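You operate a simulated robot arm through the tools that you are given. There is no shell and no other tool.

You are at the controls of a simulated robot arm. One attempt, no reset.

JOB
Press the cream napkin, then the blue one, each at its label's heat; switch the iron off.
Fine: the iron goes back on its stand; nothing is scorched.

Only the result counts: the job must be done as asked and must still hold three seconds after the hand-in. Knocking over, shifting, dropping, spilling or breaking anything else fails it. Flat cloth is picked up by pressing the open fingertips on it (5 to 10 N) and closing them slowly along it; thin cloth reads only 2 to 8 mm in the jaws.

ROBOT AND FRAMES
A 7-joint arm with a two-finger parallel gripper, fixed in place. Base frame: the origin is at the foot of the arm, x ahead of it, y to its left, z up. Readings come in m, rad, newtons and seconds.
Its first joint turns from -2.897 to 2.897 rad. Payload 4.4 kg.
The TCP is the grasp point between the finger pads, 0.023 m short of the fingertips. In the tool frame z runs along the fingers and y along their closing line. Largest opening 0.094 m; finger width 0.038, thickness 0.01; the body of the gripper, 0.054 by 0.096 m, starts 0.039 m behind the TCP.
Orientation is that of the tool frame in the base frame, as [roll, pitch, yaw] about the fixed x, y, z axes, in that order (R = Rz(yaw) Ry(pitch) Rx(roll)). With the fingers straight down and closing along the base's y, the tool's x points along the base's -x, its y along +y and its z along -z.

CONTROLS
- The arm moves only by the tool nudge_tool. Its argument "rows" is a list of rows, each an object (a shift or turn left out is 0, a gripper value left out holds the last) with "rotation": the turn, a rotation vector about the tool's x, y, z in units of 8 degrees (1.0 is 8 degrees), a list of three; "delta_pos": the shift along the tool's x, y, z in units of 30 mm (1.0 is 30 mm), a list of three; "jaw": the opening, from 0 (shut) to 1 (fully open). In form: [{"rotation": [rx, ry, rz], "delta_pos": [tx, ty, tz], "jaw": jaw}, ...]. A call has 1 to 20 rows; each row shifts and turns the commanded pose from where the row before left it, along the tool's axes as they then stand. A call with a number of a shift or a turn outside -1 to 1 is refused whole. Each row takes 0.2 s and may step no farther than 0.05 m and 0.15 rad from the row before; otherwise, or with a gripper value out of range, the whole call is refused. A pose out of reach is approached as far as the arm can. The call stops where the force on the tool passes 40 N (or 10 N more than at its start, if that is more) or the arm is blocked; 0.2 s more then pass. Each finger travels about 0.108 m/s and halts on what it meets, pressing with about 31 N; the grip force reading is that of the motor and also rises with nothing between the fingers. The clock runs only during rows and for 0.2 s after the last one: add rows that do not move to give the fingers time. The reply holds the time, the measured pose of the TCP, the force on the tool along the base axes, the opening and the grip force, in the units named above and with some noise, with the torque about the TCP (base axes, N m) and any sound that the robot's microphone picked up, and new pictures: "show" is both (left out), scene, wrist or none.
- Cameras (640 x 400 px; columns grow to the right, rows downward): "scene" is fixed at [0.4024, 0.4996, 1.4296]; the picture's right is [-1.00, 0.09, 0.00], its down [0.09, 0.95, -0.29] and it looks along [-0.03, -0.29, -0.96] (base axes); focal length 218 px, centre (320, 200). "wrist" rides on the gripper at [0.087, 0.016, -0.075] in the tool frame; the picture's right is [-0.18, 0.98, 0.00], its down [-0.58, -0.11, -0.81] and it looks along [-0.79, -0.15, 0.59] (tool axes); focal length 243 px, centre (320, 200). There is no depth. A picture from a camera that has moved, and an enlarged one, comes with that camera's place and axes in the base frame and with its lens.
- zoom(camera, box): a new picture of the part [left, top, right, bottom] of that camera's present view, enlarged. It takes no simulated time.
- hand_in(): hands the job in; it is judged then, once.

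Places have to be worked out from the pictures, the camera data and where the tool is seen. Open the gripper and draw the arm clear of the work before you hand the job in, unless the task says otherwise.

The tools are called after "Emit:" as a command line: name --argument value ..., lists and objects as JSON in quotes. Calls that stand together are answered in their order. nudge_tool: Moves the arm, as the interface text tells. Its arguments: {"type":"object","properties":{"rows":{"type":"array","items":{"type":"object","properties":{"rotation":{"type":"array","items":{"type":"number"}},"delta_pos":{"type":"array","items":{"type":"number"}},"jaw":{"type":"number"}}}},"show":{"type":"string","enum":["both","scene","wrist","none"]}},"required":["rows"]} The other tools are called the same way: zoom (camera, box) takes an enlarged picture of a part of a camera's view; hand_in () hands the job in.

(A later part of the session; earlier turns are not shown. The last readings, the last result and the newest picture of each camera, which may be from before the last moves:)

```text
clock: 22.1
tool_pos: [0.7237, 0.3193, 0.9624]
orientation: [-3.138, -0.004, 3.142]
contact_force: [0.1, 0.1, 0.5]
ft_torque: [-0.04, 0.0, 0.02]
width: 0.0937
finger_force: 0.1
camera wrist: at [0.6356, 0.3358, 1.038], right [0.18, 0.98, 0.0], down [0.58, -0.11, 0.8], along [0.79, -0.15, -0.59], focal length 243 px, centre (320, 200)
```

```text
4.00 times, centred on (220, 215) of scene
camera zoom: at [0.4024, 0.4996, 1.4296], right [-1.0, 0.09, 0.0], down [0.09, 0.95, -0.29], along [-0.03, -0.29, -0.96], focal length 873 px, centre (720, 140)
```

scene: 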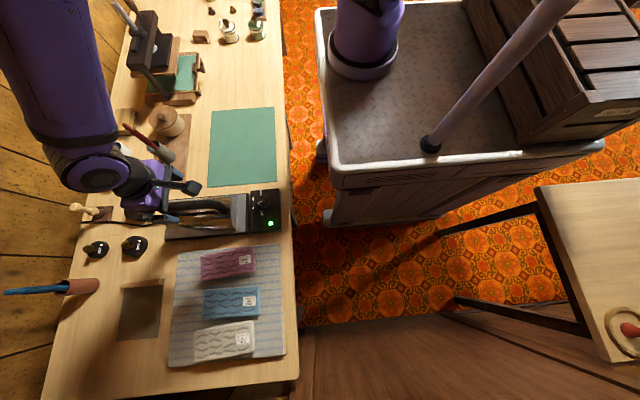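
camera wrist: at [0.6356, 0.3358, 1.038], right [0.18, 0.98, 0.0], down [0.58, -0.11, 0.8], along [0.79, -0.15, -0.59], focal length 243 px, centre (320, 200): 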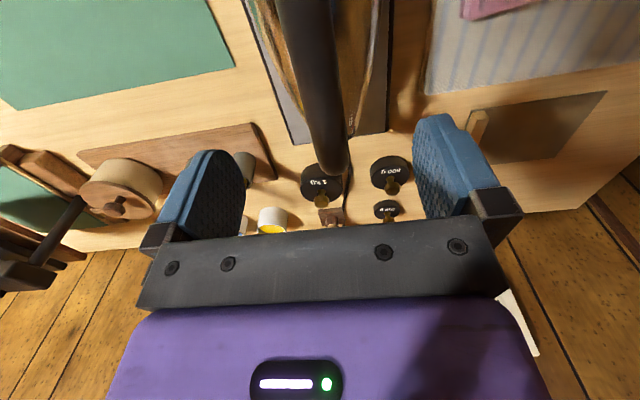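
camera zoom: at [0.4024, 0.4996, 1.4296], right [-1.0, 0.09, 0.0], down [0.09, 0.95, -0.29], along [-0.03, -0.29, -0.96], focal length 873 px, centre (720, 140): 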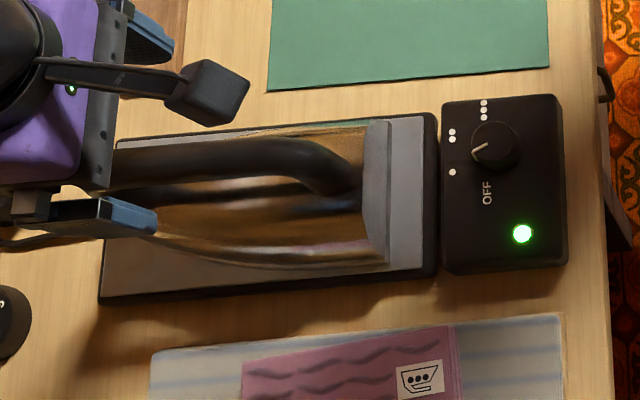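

The bar runs along x at y≈0.3195, right under the TCP (0.7237, 0.3193). I lower 69 mm so the pads straddle the bar.

Emit:
nudge_tool --rows '[{"delta_pos": [0, 0, 0.6]}, {"delta_pos": [0, 0, 0.6]}, {"delta_pos": [0, 0, 0.5]}, {"delta_pos": [0, 0, 0.4]}, {"delta_pos": [0, 0, 0.2]}, {"delta_pos": [0, 0, 0]}]'

Emit:
zoom --camera "wrist" --box '[220, 60, 420, 240]'

Emit:
zoom --camera "scene" --box '[140, 170, 300, 260]'

```text
clock: 23.6
tool_pos: [0.7226, 0.3216, 0.8942]
orientation: [-3.138, -0.003, -3.141]
contact_force: [0.6, -0.7, -0.3]
ft_torque: [-0.02, 0.03, 0.0]
width: 0.0941
finger_force: 0.1
camera wrist: at [0.6348, 0.3386, 0.9703], right [0.18, 0.98, 0.0], down [0.58, -0.11, 0.8], along [0.79, -0.15, -0.59], focal length 243 px, centre (320, 200)
```

scene: 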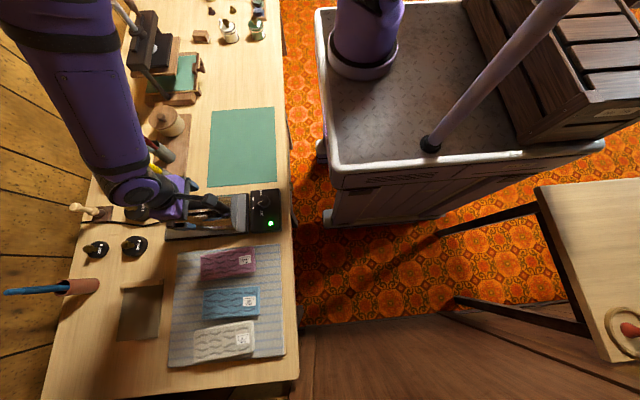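
wrist: 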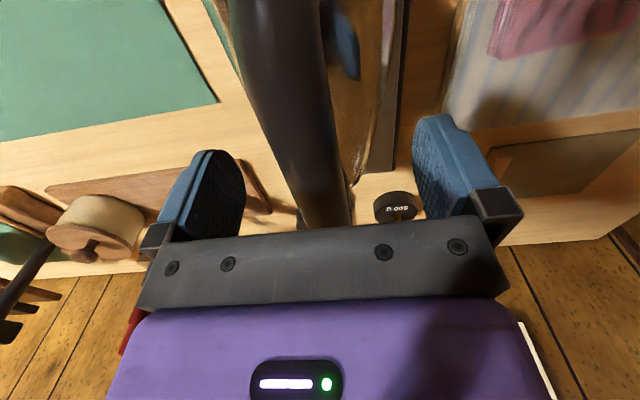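

```text
2.22 times, centred on (320, 150) of wrist
camera zoom: at [0.6348, 0.3386, 0.9703], right [0.18, 0.98, 0.0], down [0.58, -0.11, 0.8], along [0.79, -0.15, -0.59], focal length 539 px, centre (320, 311)
```

zoom: 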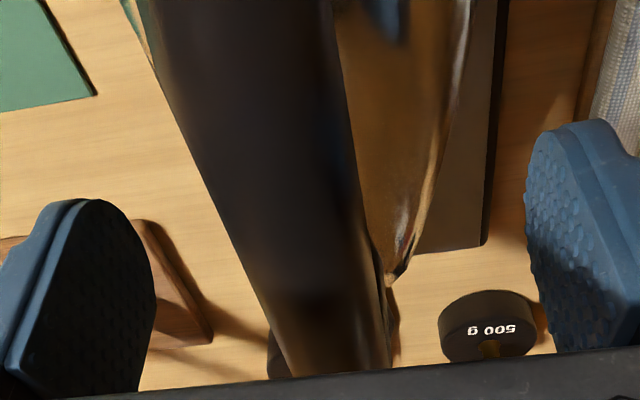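

```text
4.00 times, centred on (220, 215) of scene
camera zoom: at [0.4024, 0.4996, 1.4296], right [-1.0, 0.09, 0.0], down [0.09, 0.95, -0.29], along [-0.03, -0.29, -0.96], focal length 873 px, centre (720, 140)
```

zoom: 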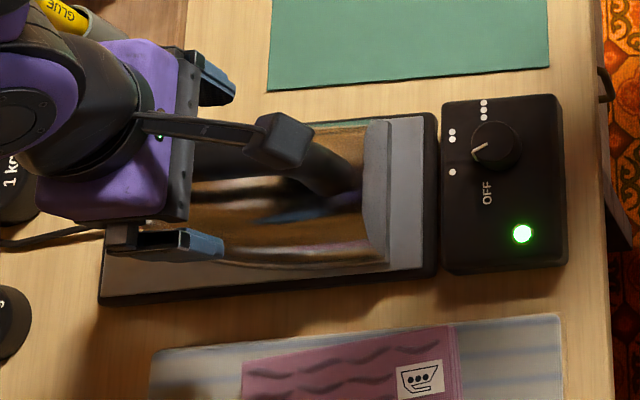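

No contact, pads straddle the bar. I shift 2 mm in −y to centre and close slowly on the handle.

Emit:
nudge_tool --rows '[{"delta_pos": [0, -0.06, 0], "jaw": 0.7}, {"jaw": 0.5}, {"jaw": 0.35}, {"jaw": 0.2}, {"jaw": 0.1}, {"jaw": 0.1}, {"jaw": 0.1}]'

Emit:
zoom --camera "wrist" --box '[220, 60, 420, 240]'

```text
clock: 25.1
tool_pos: [0.7217, 0.3202, 0.895]
orientation: [-3.138, -0.003, 3.141]
contact_force: [0.0, 3.3, 2.2]
ft_torque: [0.01, 0.03, 0.08]
width: 0.0267
finger_force: 31.0
camera wrist: at [0.6347, 0.3364, 0.9706], right [0.18, 0.98, 0.0], down [0.58, -0.11, 0.8], along [0.79, -0.15, -0.59], focal length 243 px, centre (320, 200)
```

scene: 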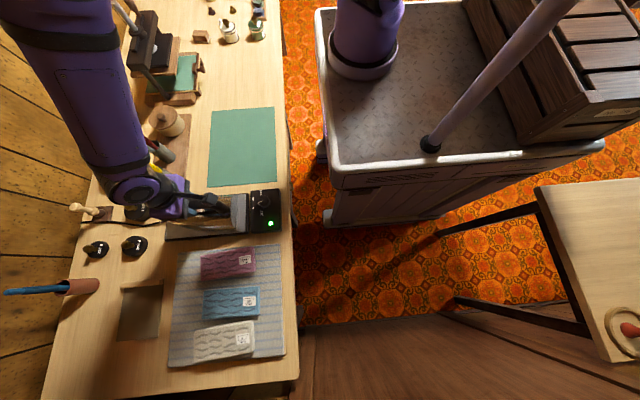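
wrist: 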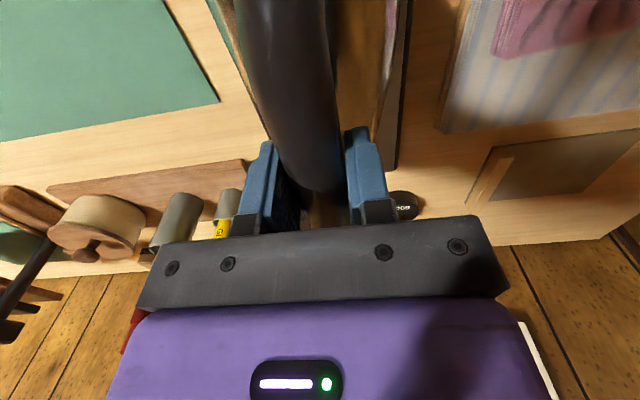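

```text
2.22 times, centred on (320, 150) of wrist
camera zoom: at [0.6347, 0.3364, 0.9706], right [0.18, 0.98, 0.0], down [0.58, -0.11, 0.8], along [0.79, -0.15, -0.59], focal length 539 px, centre (320, 311)
```

zoom: 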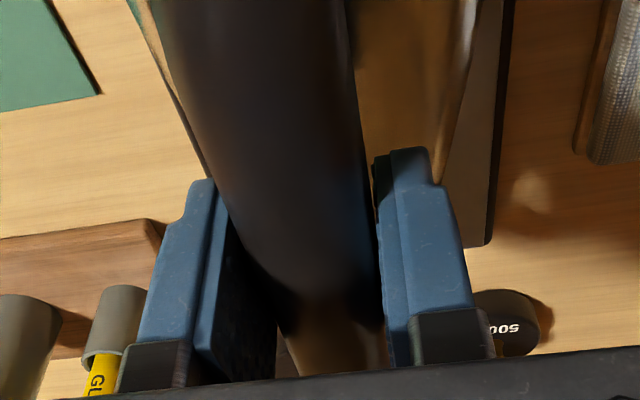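

The handle is held at 26.7 mm with 31 N; stand pose of TCP is (0.7217, 0.3202, 0.895), which I'll reuse for the return. I lift slowly 60 mm and check weight and tilt.

Emit:
nudge_tool --rows '[{"delta_pos": [0, 0, -0.3], "jaw": 0.05}, {"delta_pos": [0, 0, -0.4]}, {"delta_pos": [0, 0, -0.6]}, {"delta_pos": [0, 0, -0.7]}, {"delta_pos": [0, 0, 0]}]'

Emit:
zoom --camera "scene" --box '[80, 150, 300, 280]'

```text
clock: 26.4
tool_pos: [0.7219, 0.3218, 0.9526]
orientation: [-3.137, -0.004, 3.141]
contact_force: [0.2, 0.6, -10.1]
ft_torque: [-0.01, 0.03, 0.0]
width: 0.0268
finger_force: 30.8
camera wrist: at [0.6349, 0.3386, 1.0289], right [0.18, 0.98, 0.0], down [0.58, -0.11, 0.8], along [0.79, -0.15, -0.59], focal length 243 px, centre (320, 200)
```

scene: 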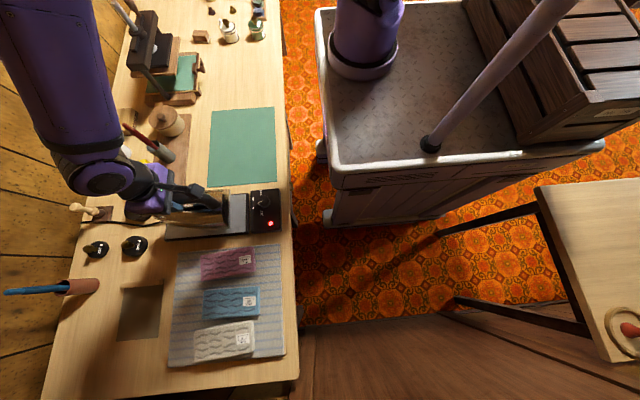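
wrist: 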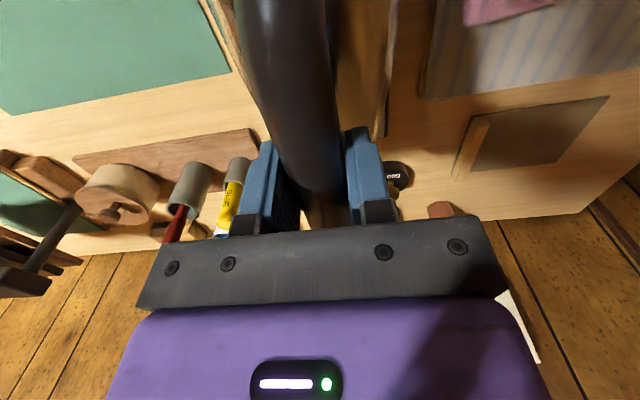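

```text
2.91 times, centred on (190, 215) of scene
camera zoom: at [0.4024, 0.4996, 1.4296], right [-1.0, 0.09, 0.0], down [0.09, 0.95, -0.29], along [-0.03, -0.29, -0.96], focal length 635 px, centre (698, 156)
```

zoom: 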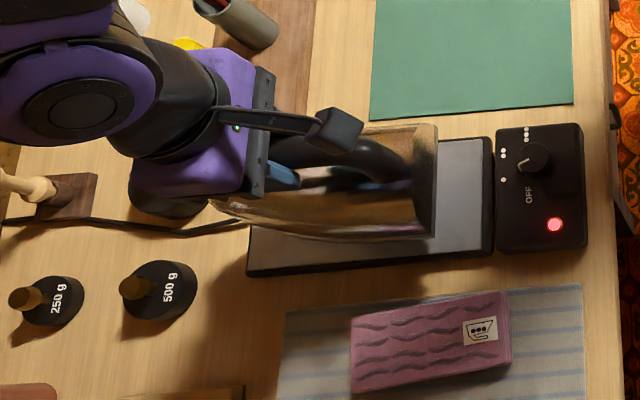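

The iron weighs about 10 N and hangs level; the lamp turned red off the stand, so I move promptly. I carry it over the cream napkin (centre ≈ (0.66, 0.657), long axis turned ~5°), heel just short of its near edge, then lower to just above it.

Emit:
nudge_tool --rows '[{"delta_pos": [0.1, 0.8, -0.2]}, {"delta_pos": [0.18, 0.95, 0]}, {"delta_pos": [0.18, 0.95, 0]}, {"delta_pos": [0.18, 0.95, 0]}, {"delta_pos": [0.18, 0.95, 0]}, {"delta_pos": [0.18, 0.95, 0]}, {"delta_pos": [0.18, 0.95, 0]}, {"delta_pos": [0.18, 0.95, 0]}, {"delta_pos": [0.18, 0.95, 0]}, {"delta_pos": [0.18, 0.95, 0]}, {"delta_pos": [0.18, 0.95, 0]}, {"delta_pos": [0.18, 0.87, 0.3]}, {"rotation": [0, 0, -0.62], "delta_pos": [0, 0, 0.6]}, {"delta_pos": [0, 0, 0.5]}, {"delta_pos": [0, 0, 0]}]'

Emit:
zoom --camera "scene" --box '[120, 230, 320, 380]'

```text
clock: 29.6
tool_pos: [0.6593, 0.6559, 0.9208]
orientation: [-3.138, -0.004, -3.054]
contact_force: [-0.1, -0.1, -9.5]
ft_torque: [0.0, 0.0, 0.02]
width: 0.0268
finger_force: 31.0
camera wrist: at [0.5711, 0.6655, 0.9962], right [0.1, 1.0, 0.0], down [0.59, -0.06, 0.8], along [0.8, -0.08, -0.59], focal length 243 px, centre (320, 200)
```

scene: 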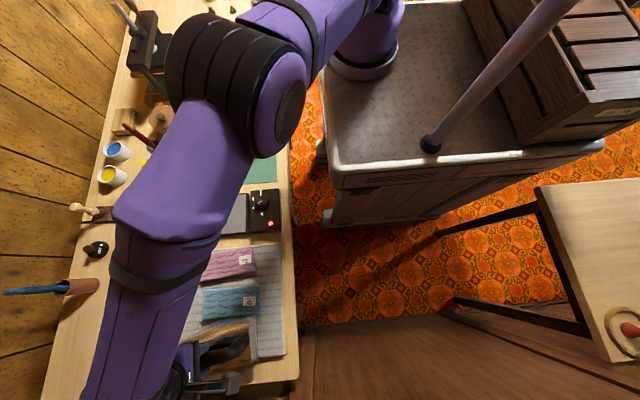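
wrist: 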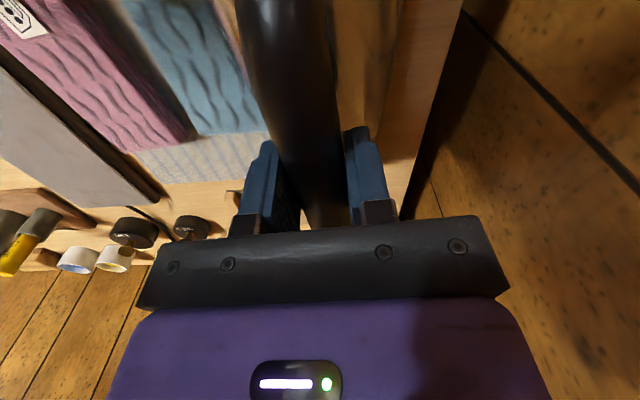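

```text
2.67 times, centred on (220, 305) of scene
camera zoom: at [0.4024, 0.4996, 1.4296], right [-1.0, 0.09, 0.0], down [0.09, 0.95, -0.29], along [-0.03, -0.29, -0.96], focal length 582 px, centre (587, -80)
```

zoom: 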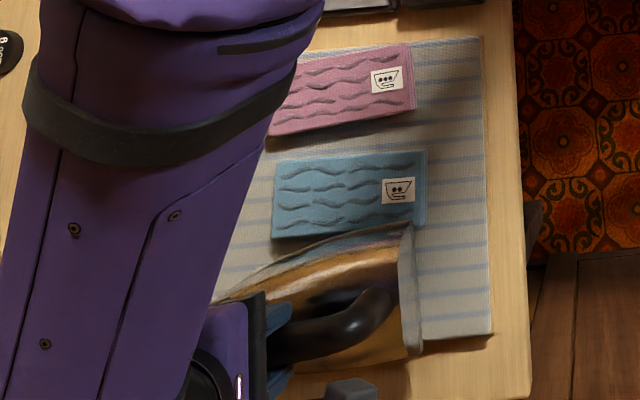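

The iron hangs over cream, but its heel corner is close to the blue napkin's edge, so I shift 12 mm further in +y and then lower in small steps.

Emit:
nudge_tool --rows '[{"delta_pos": [0, 0.4, 0]}, {"delta_pos": [0, 0, 0.15]}, {"delta_pos": [0, 0, 0.15]}, {"delta_pos": [0, 0, 0.1]}, {"delta_pos": [0, 0, 0]}]' --show "none"

Emit:
zoom --camera "scene" --box '[170, 280, 290, 380]'

```text
clock: 30.8
tool_pos: [0.6577, 0.6669, 0.9063]
orientation: [-3.14, -0.001, -3.054]
contact_force: [-1.1, 7.2, 20.6]
ft_torque: [-0.04, -0.07, -0.02]
width: 0.0268
finger_force: 31.6
```

```text
4.00 times, centred on (230, 330) of scene
camera zoom: at [0.4024, 0.4996, 1.4296], right [-1.0, 0.09, 0.0], down [0.09, 0.95, -0.29], along [-0.03, -0.29, -0.96], focal length 873 px, centre (680, -320)
```

zoom: 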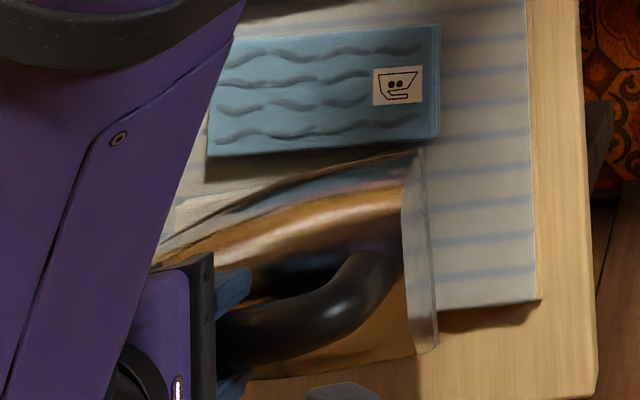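

The sole is down: about 20 N push plus its weight. I hold still for about 2 s, then lift a little to inspect.

Emit:
nudge_tool --rows '[{}, {}, {}, {}, {}, {}, {}, {}, {}]'

Emit:
zoom --camera "scene" --box '[120, 230, 320, 380]'

```text
clock: 32.8
tool_pos: [0.6581, 0.6669, 0.9051]
orientation: [-3.138, -0.004, -3.053]
contact_force: [-0.8, 3.3, 20.0]
ft_torque: [-0.05, 0.15, -0.01]
width: 0.027
finger_force: 30.9
camera wrist: at [0.5703, 0.6758, 0.9814], right [0.1, 1.0, 0.0], down [0.59, -0.06, 0.8], along [0.8, -0.08, -0.59], focal length 243 px, centre (320, 200)
```

scene: 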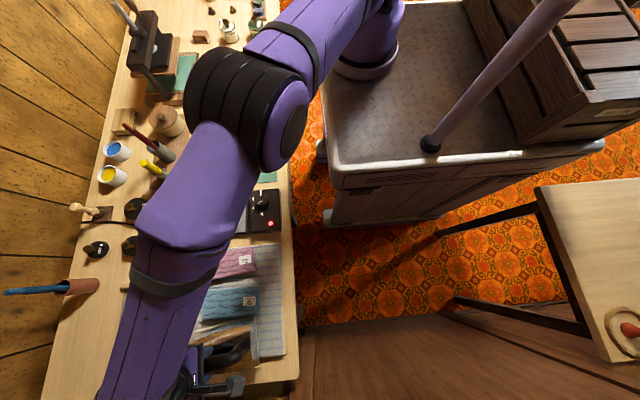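
wrist: 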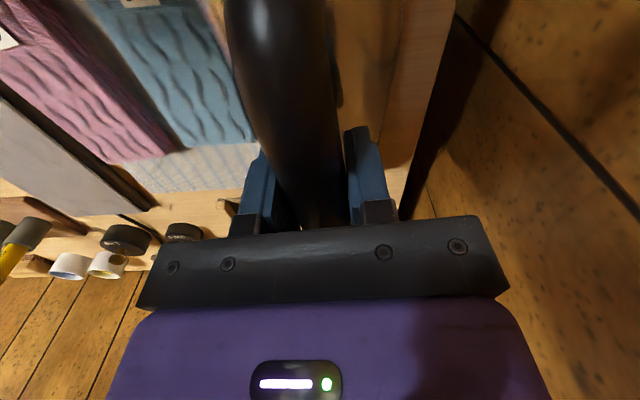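

```text
2.67 times, centred on (220, 305) of scene
camera zoom: at [0.4024, 0.4996, 1.4296], right [-1.0, 0.09, 0.0], down [0.09, 0.95, -0.29], along [-0.03, -0.29, -0.96], focal length 582 px, centre (587, -80)
```

zoom: 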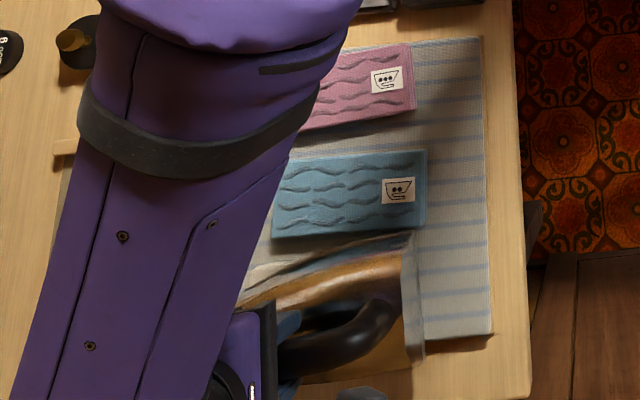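

After about 2.3 s of contact I lift 12 mm, shift 32 mm toward the tip side (untwisting 5° so the heel stays clear of blue), and press the far end of cream.

Emit:
nudge_tool --rows '[{"delta_pos": [0, 0, -0.2]}, {"delta_pos": [0, 0, -0.3]}, {"delta_pos": [-0.4, -0.1, 0], "rotation": [0, 0, 0.31]}, {"delta_pos": [-0.7, -0.15, 0], "rotation": [0, 0, 0.31]}, {"delta_pos": [0, 0, 0.2]}, {"delta_pos": [0, 0, 0.15]}, {"delta_pos": [0, 0, 0.15]}, {}, {}]' --show "none"

Emit:
zoom --camera "scene" --box '[120, 230, 320, 380]'

```text
clock: 34.8
tool_pos: [0.6925, 0.6623, 0.9071]
orientation: [-3.141, -0.001, -3.141]
contact_force: [2.2, 0.8, 7.6]
ft_torque: [-0.06, 0.57, 0.0]
width: 0.0267
finger_force: 31.0
```

```text
2.67 times, centred on (220, 305) of scene
camera zoom: at [0.4024, 0.4996, 1.4296], right [-1.0, 0.09, 0.0], down [0.09, 0.95, -0.29], along [-0.03, -0.29, -0.96], focal length 582 px, centre (587, -80)
```

zoom: 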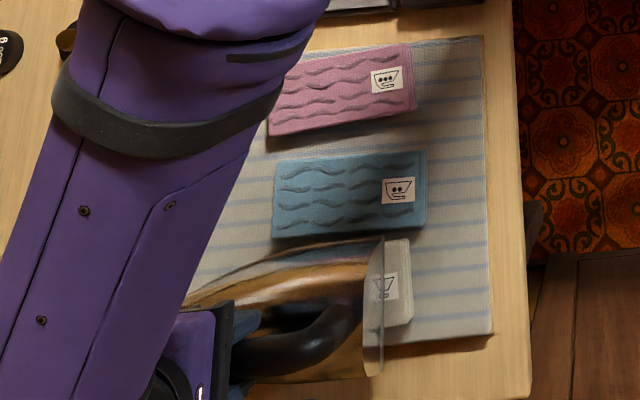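

The near end of cream now looks smooth. I press a touch more here and hold about 1.6 s for the far end.

Emit:
nudge_tool --rows '[{"delta_pos": [0, 0, 0.08]}, {}, {}, {}, {}, {}, {}, {"delta_pos": [0, 0, -0.3]}, {"delta_pos": [0, 0, -0.7]}, {"delta_pos": [0, 0, -0.7]}, {"delta_pos": [0.0, -0.9, -0.3]}, {"delta_pos": [0.0, -0.95, 0]}, {"delta_pos": [0.0, -0.95, 0]}, {"delta_pos": [0.0, -0.95, 0]}, {"delta_pos": [-0.0, -0.95, 0]}]'

Emit:
zoom --camera "scene" --box '[120, 230, 320, 380]'

```text
clock: 38.0
tool_pos: [0.6929, 0.519, 0.9636]
orientation: [-3.138, -0.003, 3.141]
contact_force: [-0.3, -0.2, -10.1]
ft_torque: [-0.01, 0.01, -0.01]
width: 0.0271
finger_force: 31.0
camera wrist: at [0.6063, 0.5361, 1.0391], right [0.18, 0.98, 0.0], down [0.58, -0.11, 0.8], along [0.79, -0.15, -0.59], focal length 243 px, centre (320, 200)
```

scene: 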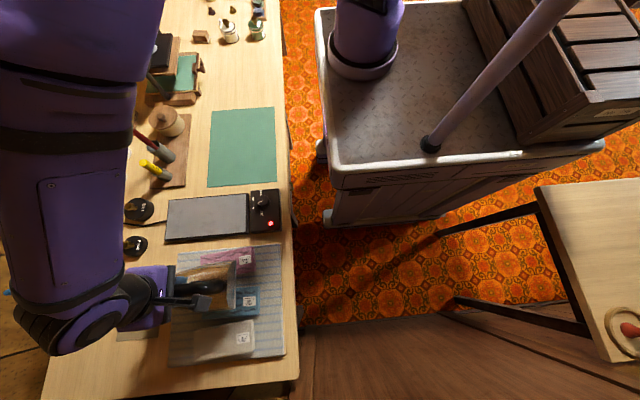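
wrist: 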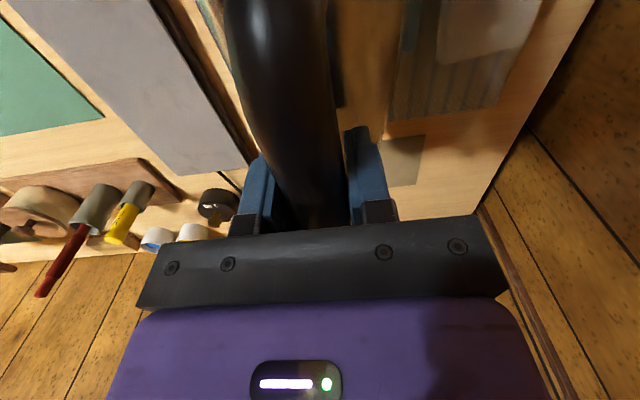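

```text
2.67 times, centred on (220, 305) of scene
camera zoom: at [0.4024, 0.4996, 1.4296], right [-1.0, 0.09, 0.0], down [0.09, 0.95, -0.29], along [-0.03, -0.29, -0.96], focal length 582 px, centre (587, -80)
```

zoom: 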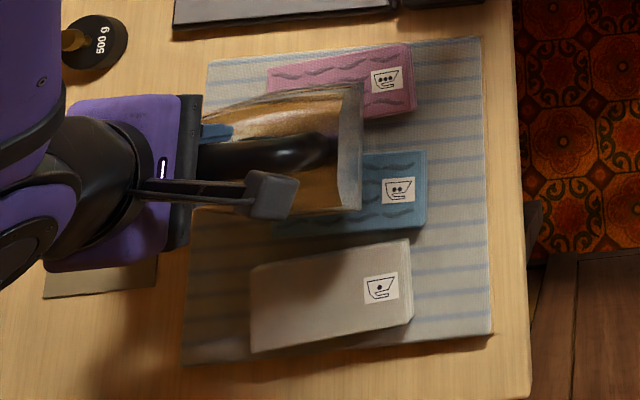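

Cream is fully smooth, unscorched and unmoved. I carry the iron back over the stand to the recorded pose and lower most of the way.

Emit:
nudge_tool --rows '[{"delta_pos": [-0.137, -0.94, -0.1]}, {"delta_pos": [-0.137, -0.94, 0]}, {"delta_pos": [-0.137, -0.94, 0]}, {"delta_pos": [-0.137, -0.94, 0]}, {"delta_pos": [-0.137, -0.94, 0]}, {"delta_pos": [-0.137, -0.94, 0]}, {"delta_pos": [-0.137, -0.96, 0]}, {}, {"delta_pos": [0, 0, 0.6]}, {"delta_pos": [0, 0, 0.6]}, {"delta_pos": [0, 0, 0.5]}, {"delta_pos": [0, 0, 0.3]}, {}]'

Emit:
zoom --camera "scene" --box '[140, 170, 300, 260]'

```text
clock: 40.8
tool_pos: [0.7211, 0.3241, 0.9072]
orientation: [-3.14, -0.002, 3.141]
contact_force: [-0.2, -1.1, -9.9]
ft_torque: [0.0, 0.01, 0.0]
width: 0.0269
finger_force: 31.3
camera wrist: at [0.6337, 0.3403, 0.9826], right [0.18, 0.98, 0.0], down [0.58, -0.11, 0.8], along [0.79, -0.15, -0.59], focal length 243 px, centre (320, 200)
```

scene: 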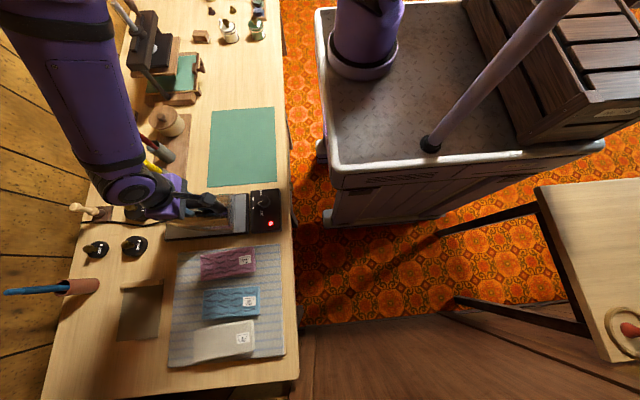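
wrist: 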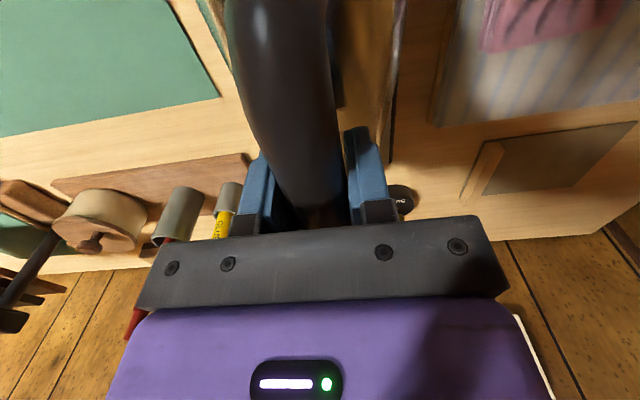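

```text
4.00 times, centred on (220, 215) of scene
camera zoom: at [0.4024, 0.4996, 1.4296], right [-1.0, 0.09, 0.0], down [0.09, 0.95, -0.29], along [-0.03, -0.29, -0.96], focal length 873 px, centre (720, 140)
```

zoom: 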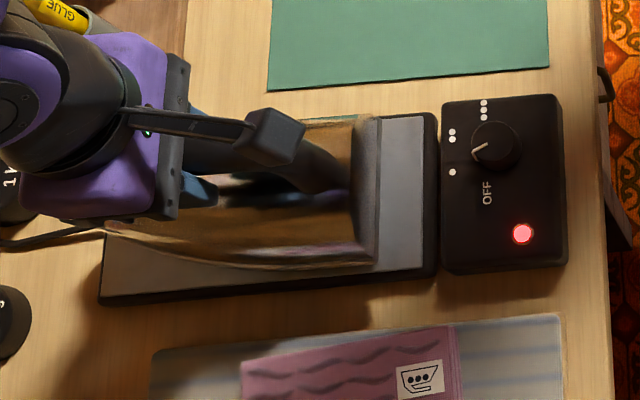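

Only a 4 mm correction in y is needed; then I set the iron down gently the last 12 mm.

Emit:
nudge_tool --rows '[{"delta_pos": [-0.02, -0.13, 0]}, {}, {"delta_pos": [0, 0, 0.15]}, {"delta_pos": [0, 0, 0.15]}, {"delta_pos": [0, 0, 0.1]}, {}]'

Emit:
zoom --camera "scene" --box '[140, 170, 300, 260]'

```text
clock: 42.1
tool_pos: [0.7213, 0.3181, 0.8954]
orientation: [-3.139, -0.003, -3.141]
contact_force: [-0.2, -0.1, -10.6]
ft_torque: [-0.04, 0.02, 0.03]
width: 0.0269
finger_force: 30.8
camera wrist: at [0.6348, 0.3351, 0.971], right [0.18, 0.98, 0.0], down [0.58, -0.11, 0.8], along [0.79, -0.15, -0.59], focal length 243 px, centre (320, 200)
```

scene: 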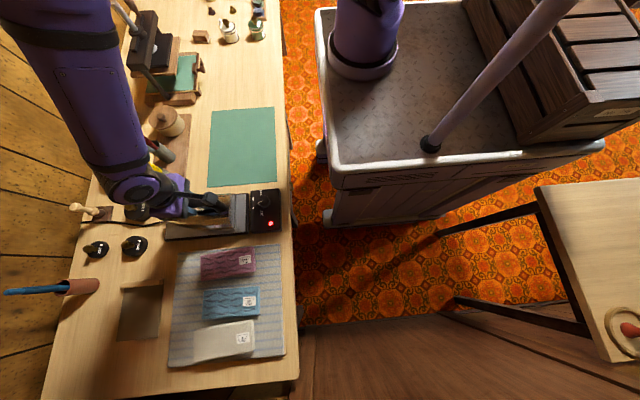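
wrist: 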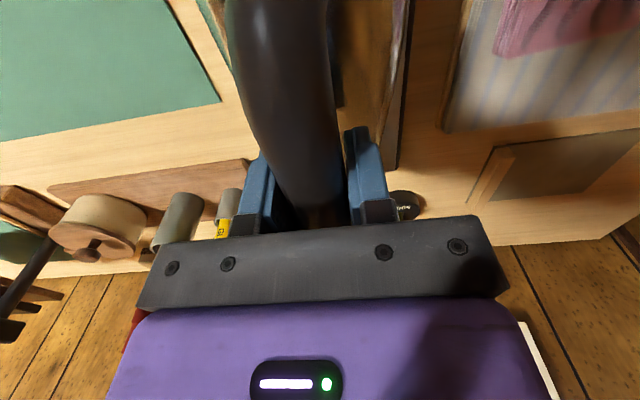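

```text
4.00 times, centred on (220, 215) of scene
camera zoom: at [0.4024, 0.4996, 1.4296], right [-1.0, 0.09, 0.0], down [0.09, 0.95, -0.29], along [-0.03, -0.29, -0.96], focal length 873 px, centre (720, 140)
```

zoom: 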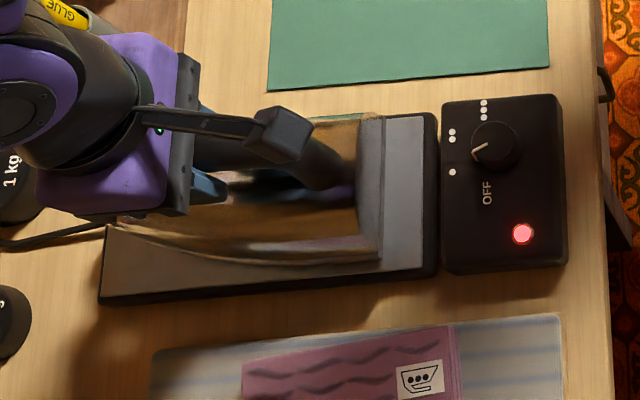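

Still carrying the full weight at the recorded height (the iron slipped a little up in the grip while pressing), so I keep lowering in 2–3 mm steps.

Emit:
nudge_tool --rows '[{"delta_pos": [0, 0.06, 0.08]}, {"delta_pos": [0, 0, 0.08]}, {}]' --show "none"

```text
clock: 43.0
tool_pos: [0.7216, 0.3206, 0.8893]
orientation: [-3.138, -0.005, 3.141]
contact_force: [-1.0, -0.5, -10.6]
ft_torque: [0.01, 0.01, 0.04]
width: 0.0268
finger_force: 31.0
```

Emit:
nudge_tool --rows '[{"delta_pos": [0, 0, 0.08]}, {"delta_pos": [0, 0, 0.08]}, {}]' --show "none"

Emit:
zoom --camera "scene" --box '[140, 170, 300, 260]'

```text
clock: 43.8
tool_pos: [0.7208, 0.3207, 0.8846]
orientation: [-3.139, -0.004, -3.14]
contact_force: [-0.4, 0.7, -10.8]
ft_torque: [-0.02, 0.02, 0.0]
width: 0.0268
finger_force: 31.2
```

```text
4.00 times, centred on (220, 215) of scene
camera zoom: at [0.4024, 0.4996, 1.4296], right [-1.0, 0.09, 0.0], down [0.09, 0.95, -0.29], along [-0.03, -0.29, -0.96], focal length 873 px, centre (720, 140)
```

zoom: 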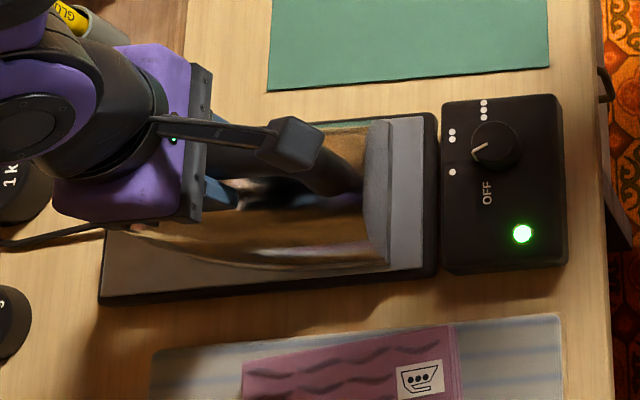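

The lamp went green (iron sensed near the stand), but the weight is still on the gripper; I keep lowering gently until it transfers.

Emit:
nudge_tool --rows '[{"delta_pos": [0, 0, 0.07]}, {"delta_pos": [0, 0, 0.07]}, {}]' --show "none"

```text
clock: 44.5
tool_pos: [0.7215, 0.3214, 0.8837]
orientation: [-3.139, 0.0, 3.141]
contact_force: [-5.8, 1.2, 22.0]
ft_torque: [-0.01, 0.0, 0.06]
width: 0.027
finger_force: 31.2
```

Contact reached (weight transferred at z≈0.884). I relieve the pressure, open the jaws and rise clear of the handle.

Emit:
nudge_tool --rows '[{"delta_pos": [0, 0, -0.08]}, {"jaw": 0.4}, {"jaw": 0.7}, {"jaw": 1}, {"jaw": 1}, {"delta_pos": [0, 0, -0.3]}, {"delta_pos": [0, 0, -0.8]}, {"delta_pos": [0, 0, -0.8]}, {"delta_pos": [0, 0, -0.8]}, {}]'

Emit:
zoom --camera "scene" --box '[140, 170, 300, 260]'

Emit:
zoom --camera "scene" --box '[160, 240, 300, 370]'

```text
clock: 46.8
tool_pos: [0.7223, 0.3196, 0.9665]
orientation: [-3.139, -0.003, 3.141]
contact_force: [-0.3, 0.7, -0.1]
ft_torque: [-0.01, 0.0, -0.02]
width: 0.0941
finger_force: 0.1
camera wrist: at [0.6354, 0.3361, 1.0419], right [0.18, 0.98, 0.0], down [0.58, -0.11, 0.8], along [0.79, -0.15, -0.59], focal length 243 px, centre (320, 200)
```

scene: 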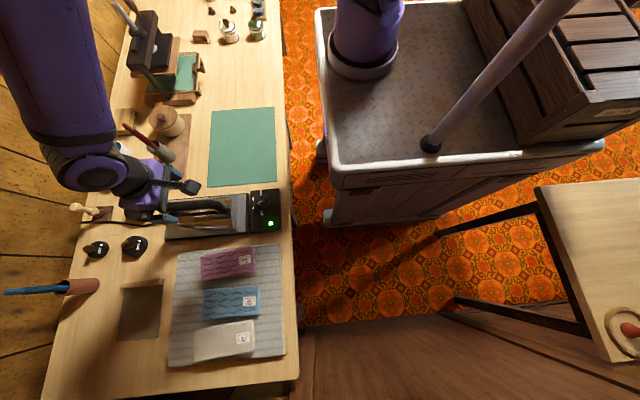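
wrist: 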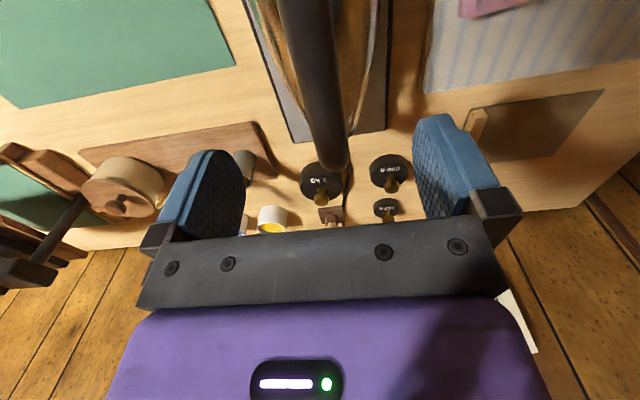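

```text
4.00 times, centred on (220, 215) of scene
camera zoom: at [0.4024, 0.4996, 1.4296], right [-1.0, 0.09, 0.0], down [0.09, 0.95, -0.29], along [-0.03, -0.29, -0.96], focal length 873 px, centre (720, 140)
```

zoom: 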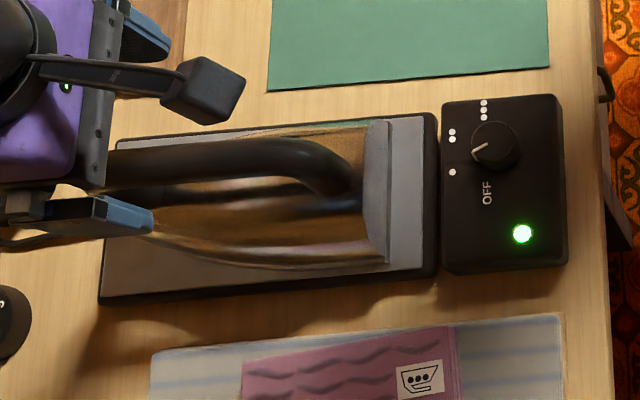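

```text
3.08 times, centred on (230, 305) of scene
camera zoom: at [0.4024, 0.4996, 1.4296], right [-1.0, 0.09, 0.0], down [0.09, 0.95, -0.29], along [-0.03, -0.29, -0.96], focal length 672 px, centre (597, -123)
```

zoom: 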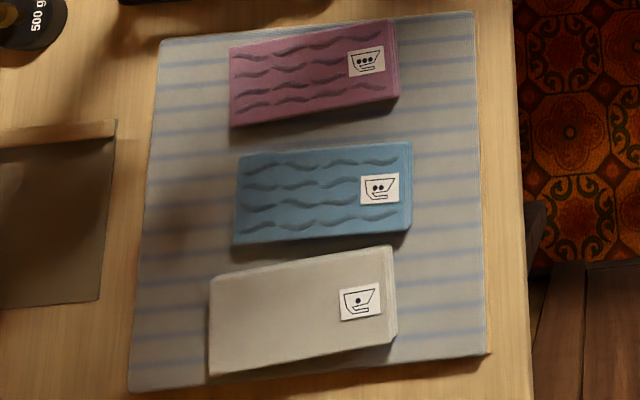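

The iron sits back in place, cream is smooth, lamp green. Now I go to the knob again (axis ≈ (0.550, 0.297)) to turn it from • to ••.

Emit:
nudge_tool --rows '[{"delta_pos": [0.95, -0.12, 0]}, {"delta_pos": [0.96, -0.12, 0]}, {"delta_pos": [0.96, -0.12, 0]}, {"delta_pos": [0.96, -0.13, 0]}, {"delta_pos": [0.96, -0.13, 0], "jaw": 0.65}, {"delta_pos": [0.96, -0.13, 0]}, {"delta_pos": [0, 0, 0.9]}, {"delta_pos": [0, 0, 0.9]}, {"delta_pos": [0, 0, 0.9]}, {"delta_pos": [0, 0, 0.9]}, {}, {}]'

Emit:
zoom --camera "wrist" --box '[220, 40, 420, 180]'

```text
clock: 49.4
tool_pos: [0.5474, 0.2974, 0.8577]
orientation: [-3.138, -0.004, -3.141]
contact_force: [-0.1, 0.2, 0.6]
ft_torque: [0.01, 0.0, 0.01]
width: 0.0614
finger_force: 0.0
camera wrist: at [0.4597, 0.3138, 0.9336], right [0.18, 0.98, 0.0], down [0.58, -0.11, 0.8], along [0.79, -0.15, -0.59], focal length 243 px, centre (320, 200)
```

scene: 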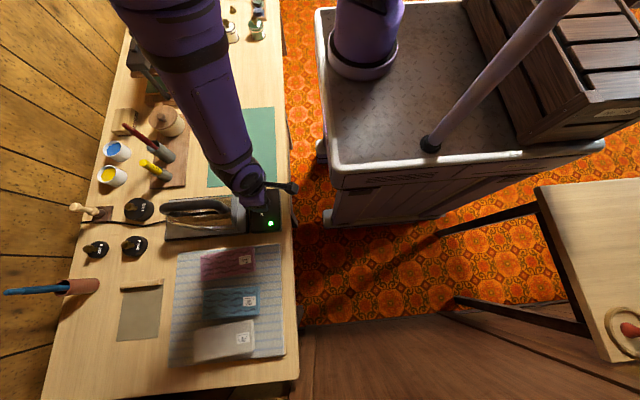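
wrist: 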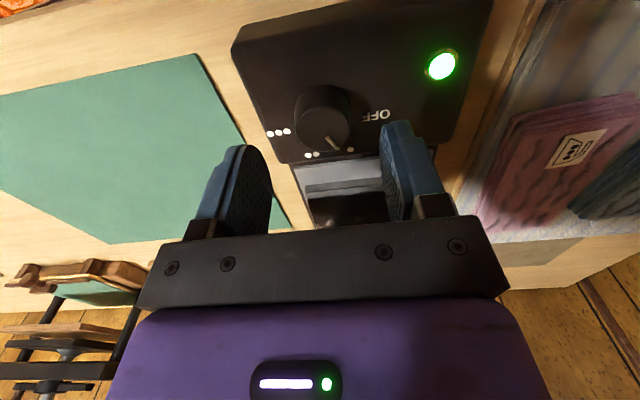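

```text
2.86 times, centred on (320, 110) of wrist
camera zoom: at [0.4597, 0.3138, 0.9336], right [0.18, 0.98, 0.0], down [0.58, -0.11, 0.8], along [0.79, -0.15, -0.59], focal length 693 px, centre (320, 457)
```

zoom: 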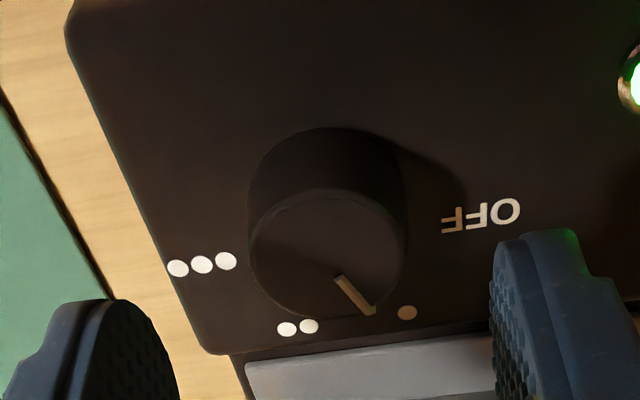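

Pointer is on •, and the knob axis again reads ≈(0.551, 0.298). I correct 3 mm, lower, settle, grip and turn +45°.

Emit:
nudge_tool --rows '[{"delta_pos": [-0.1, 0, 0.5]}, {"delta_pos": [0, 0, 0.4]}, {"delta_pos": [0, 0, 0.15]}, {}, {}, {"jaw": 0.45}, {"jaw": 0.35}, {"jaw": 0.32}, {"jaw": 0.32}]' --show "none"

```text
clock: 51.4
tool_pos: [0.5492, 0.2977, 0.8274]
orientation: [-3.139, -0.004, -3.141]
contact_force: [-0.5, 12.9, -2.7]
ft_torque: [0.77, -0.07, 0.04]
width: 0.034
finger_force: 45.1
```

A 13 N side load in y shows I'm commanding a few mm off the axis; I shift +2.5 mm in y to relieve it.

Emit:
nudge_tool --rows '[{"delta_pos": [0, 0.08, 0]}, {}]' --show "none"

```text
clock: 52.0
tool_pos: [0.5495, 0.2983, 0.8266]
orientation: [-3.138, -0.005, -3.141]
contact_force: [-7.7, -4.7, 25.8]
ft_torque: [0.02, 0.44, 0.04]
width: 0.034
finger_force: 45.1
```

Side load is now small. I turn +45° in steps.

Emit:
nudge_tool --rows '[{"delta_pos": [0, 0, -0.03]}, {"rotation": [0, 0, 0.94]}, {"rotation": [0, 0, 0.94]}, {"rotation": [0, 0, 0.94]}, {"rotation": [0, 0, 0.94]}, {"rotation": [0, 0, 0.94]}, {"rotation": [0, 0, 0.94]}, {}]'

Emit:
zoom --camera "wrist" --box '[220, 60, 420, 200]'

```text
clock: 53.2
tool_pos: [0.5503, 0.2979, 0.8275]
orientation: [-3.132, -0.001, 2.582]
contact_force: [-5.5, -11.9, 17.3]
ft_torque: [-0.13, -0.2, 0.03]
width: 0.0338
finger_force: 45.3
stopped in row 6: the force on the tool passed its limit at 42 N (the readings are from after the stop); the commanded pose is now the measured one
camera wrist: at [0.4851, 0.3579, 0.9027], right [0.68, 0.74, -0.01], down [0.44, -0.4, 0.81], along [0.59, -0.55, -0.59], focal length 243 px, centre (320, 200)
```

scene: 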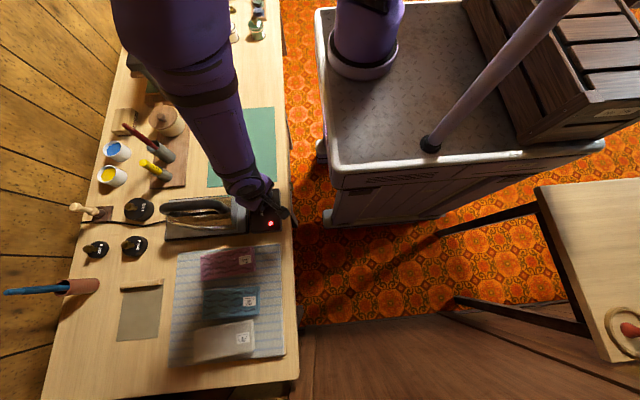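
wrist: 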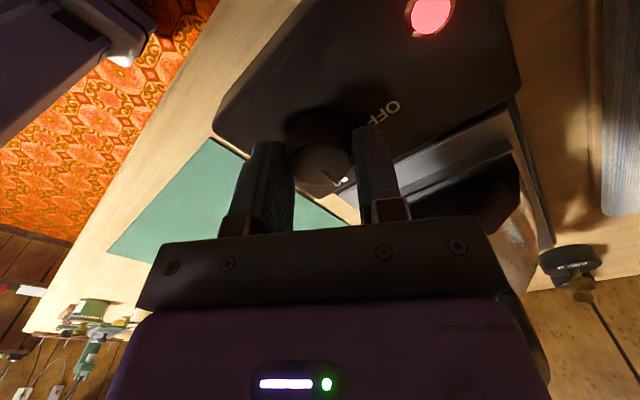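

```text
2.86 times, centred on (320, 130) of wrist
camera zoom: at [0.4851, 0.3579, 0.9027], right [0.68, 0.74, -0.01], down [0.44, -0.4, 0.81], along [0.59, -0.55, -0.59], focal length 693 px, centre (320, 400)
```

zoom: 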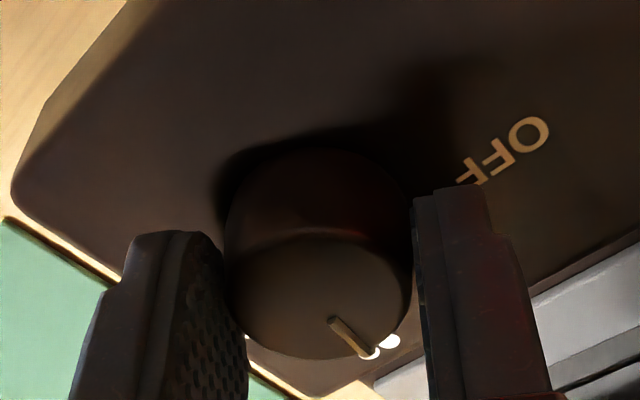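

32° done, lamp red (heating to a new set point). The pointer is close to •• but needs ~12° more; I continue.

Emit:
nudge_tool --rows '[{"jaw": 0.5}, {"jaw": 0.5}, {"jaw": 0.36}, {"jaw": 0.32}, {"jaw": 0.32}, {"rotation": [0, 0, 0.75]}, {"rotation": [0, 0, 0.75]}, {}]' --show "none"

Emit:
zoom --camera "wrist" --box '[220, 60, 420, 200]'

```text
clock: 55.0
tool_pos: [0.5489, 0.2971, 0.8262]
orientation: [-3.131, 0.0, 2.371]
contact_force: [-9.9, -15.7, -18.5]
ft_torque: [0.23, -0.42, 0.04]
width: 0.0341
finger_force: 45.0
```

```text
2.86 times, centred on (320, 130) of wrist
camera zoom: at [0.4987, 0.3701, 0.9017], right [0.82, 0.58, -0.01], down [0.35, -0.48, 0.81], along [0.46, -0.66, -0.59], focal length 693 px, centre (320, 400)
```

zoom: 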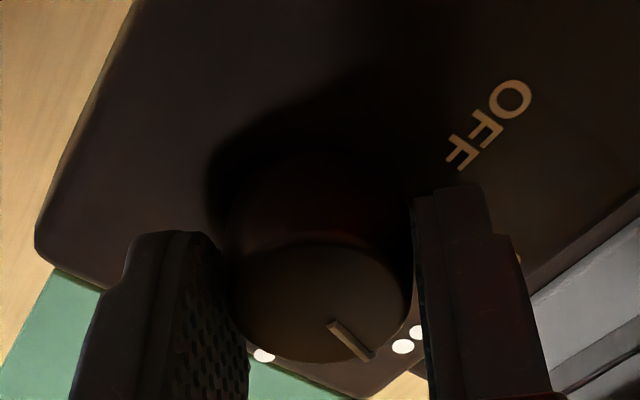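

Total turn is now ~44°. I release and rise to verify the pointer against the double dot.

Emit:
nudge_tool --rows '[{"jaw": 0.55}, {"jaw": 0.65}, {"delta_pos": [0, 0, -0.8]}, {"delta_pos": [0, 0, -0.9]}, {"delta_pos": [0, 0, -0.9]}, {}]' --show "scene"

Emit:
zoom --camera "wrist" --box '[220, 0, 420, 125]'

```text
clock: 56.5
tool_pos: [0.551, 0.2981, 0.9029]
orientation: [-3.134, -0.001, 2.371]
contact_force: [0.3, 0.2, 0.2]
ft_torque: [0.0, 0.0, -0.03]
width: 0.0611
finger_force: 0.0
```

scene: 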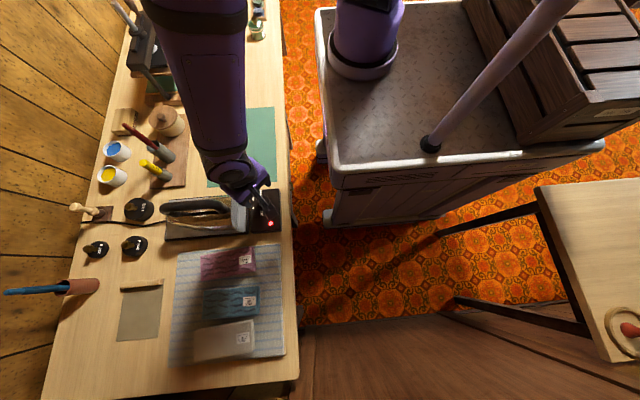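

```text
3.20 times, centred on (320, 62) of wrist
camera zoom: at [0.4989, 0.371, 0.9784], right [0.82, 0.58, -0.01], down [0.35, -0.48, 0.81], along [0.46, -0.66, -0.59], focal length 776 px, centre (320, 640)
```

zoom: 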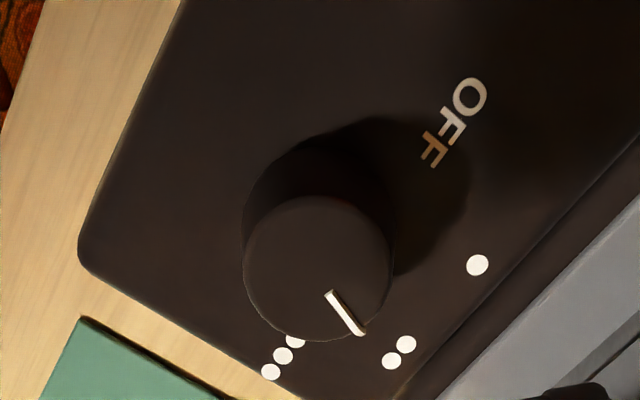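

The pointer lines up with the double dot; lamp red while heating. I return above the handle, turning the gripper back, while it warms up.

Emit:
nudge_tool --rows '[{"rotation": [0, 0, -0.92], "delta_pos": [0, 0, -0.7]}, {"rotation": [0, 0, -0.92], "delta_pos": [0, 0, -0.7]}, {"rotation": [0, 0, -0.92], "delta_pos": [0, 0, -0.7]}, {"rotation": [0, 0, -0.92]}, {"rotation": [0, 0, -0.92]}, {"rotation": [0, 0, -0.92], "jaw": 1}, {"delta_pos": [-0.95, 0.12, 0]}, {"delta_pos": [-0.95, 0.12, 0]}, {"delta_pos": [-0.95, 0.12, 0]}, {"delta_pos": [-0.95, 0.12, 0]}, {"delta_pos": [-0.95, 0.12, 0]}, {"delta_pos": [-0.95, 0.12, 0]}, {}, {}]'

Emit:
zoom --camera "scene" --box '[140, 170, 300, 260]'

```text
clock: 59.5
tool_pos: [0.7219, 0.3212, 0.9697]
orientation: [-3.135, -0.006, -3.14]
contact_force: [0.5, 0.4, -0.2]
ft_torque: [-0.02, -0.01, 0.0]
width: 0.0937
finger_force: 0.0
camera wrist: at [0.6349, 0.3383, 1.0445], right [0.18, 0.98, -0.01], down [0.59, -0.1, 0.8], along [0.79, -0.15, -0.6], focal length 243 px, centre (320, 200)
```

scene: 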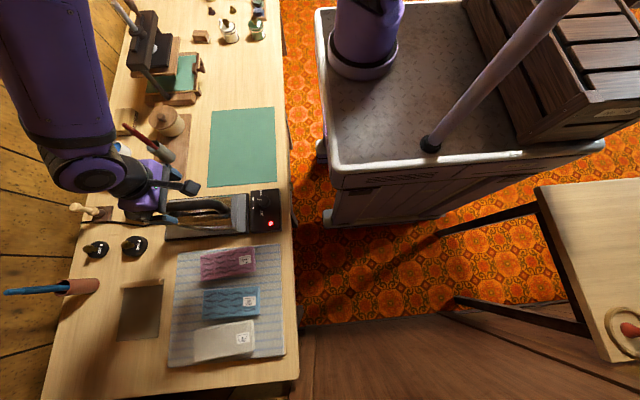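
wrist: 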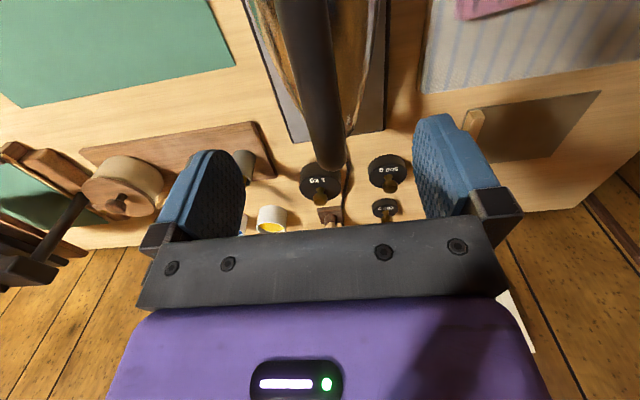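

```text
4.00 times, centred on (220, 215) of scene
camera zoom: at [0.4024, 0.4996, 1.4296], right [-1.0, 0.09, 0.0], down [0.09, 0.95, -0.29], along [-0.03, -0.29, -0.96], focal length 873 px, centre (720, 140)
```

zoom: 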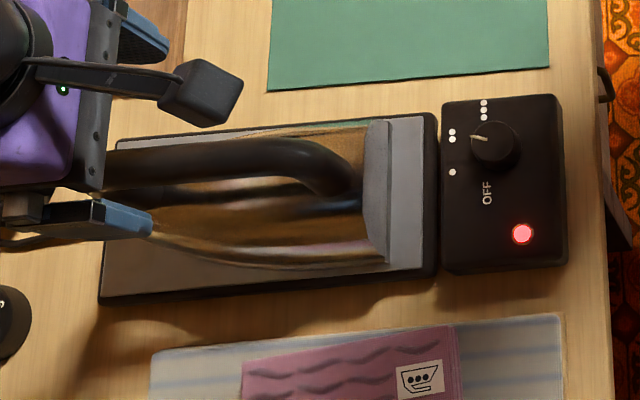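

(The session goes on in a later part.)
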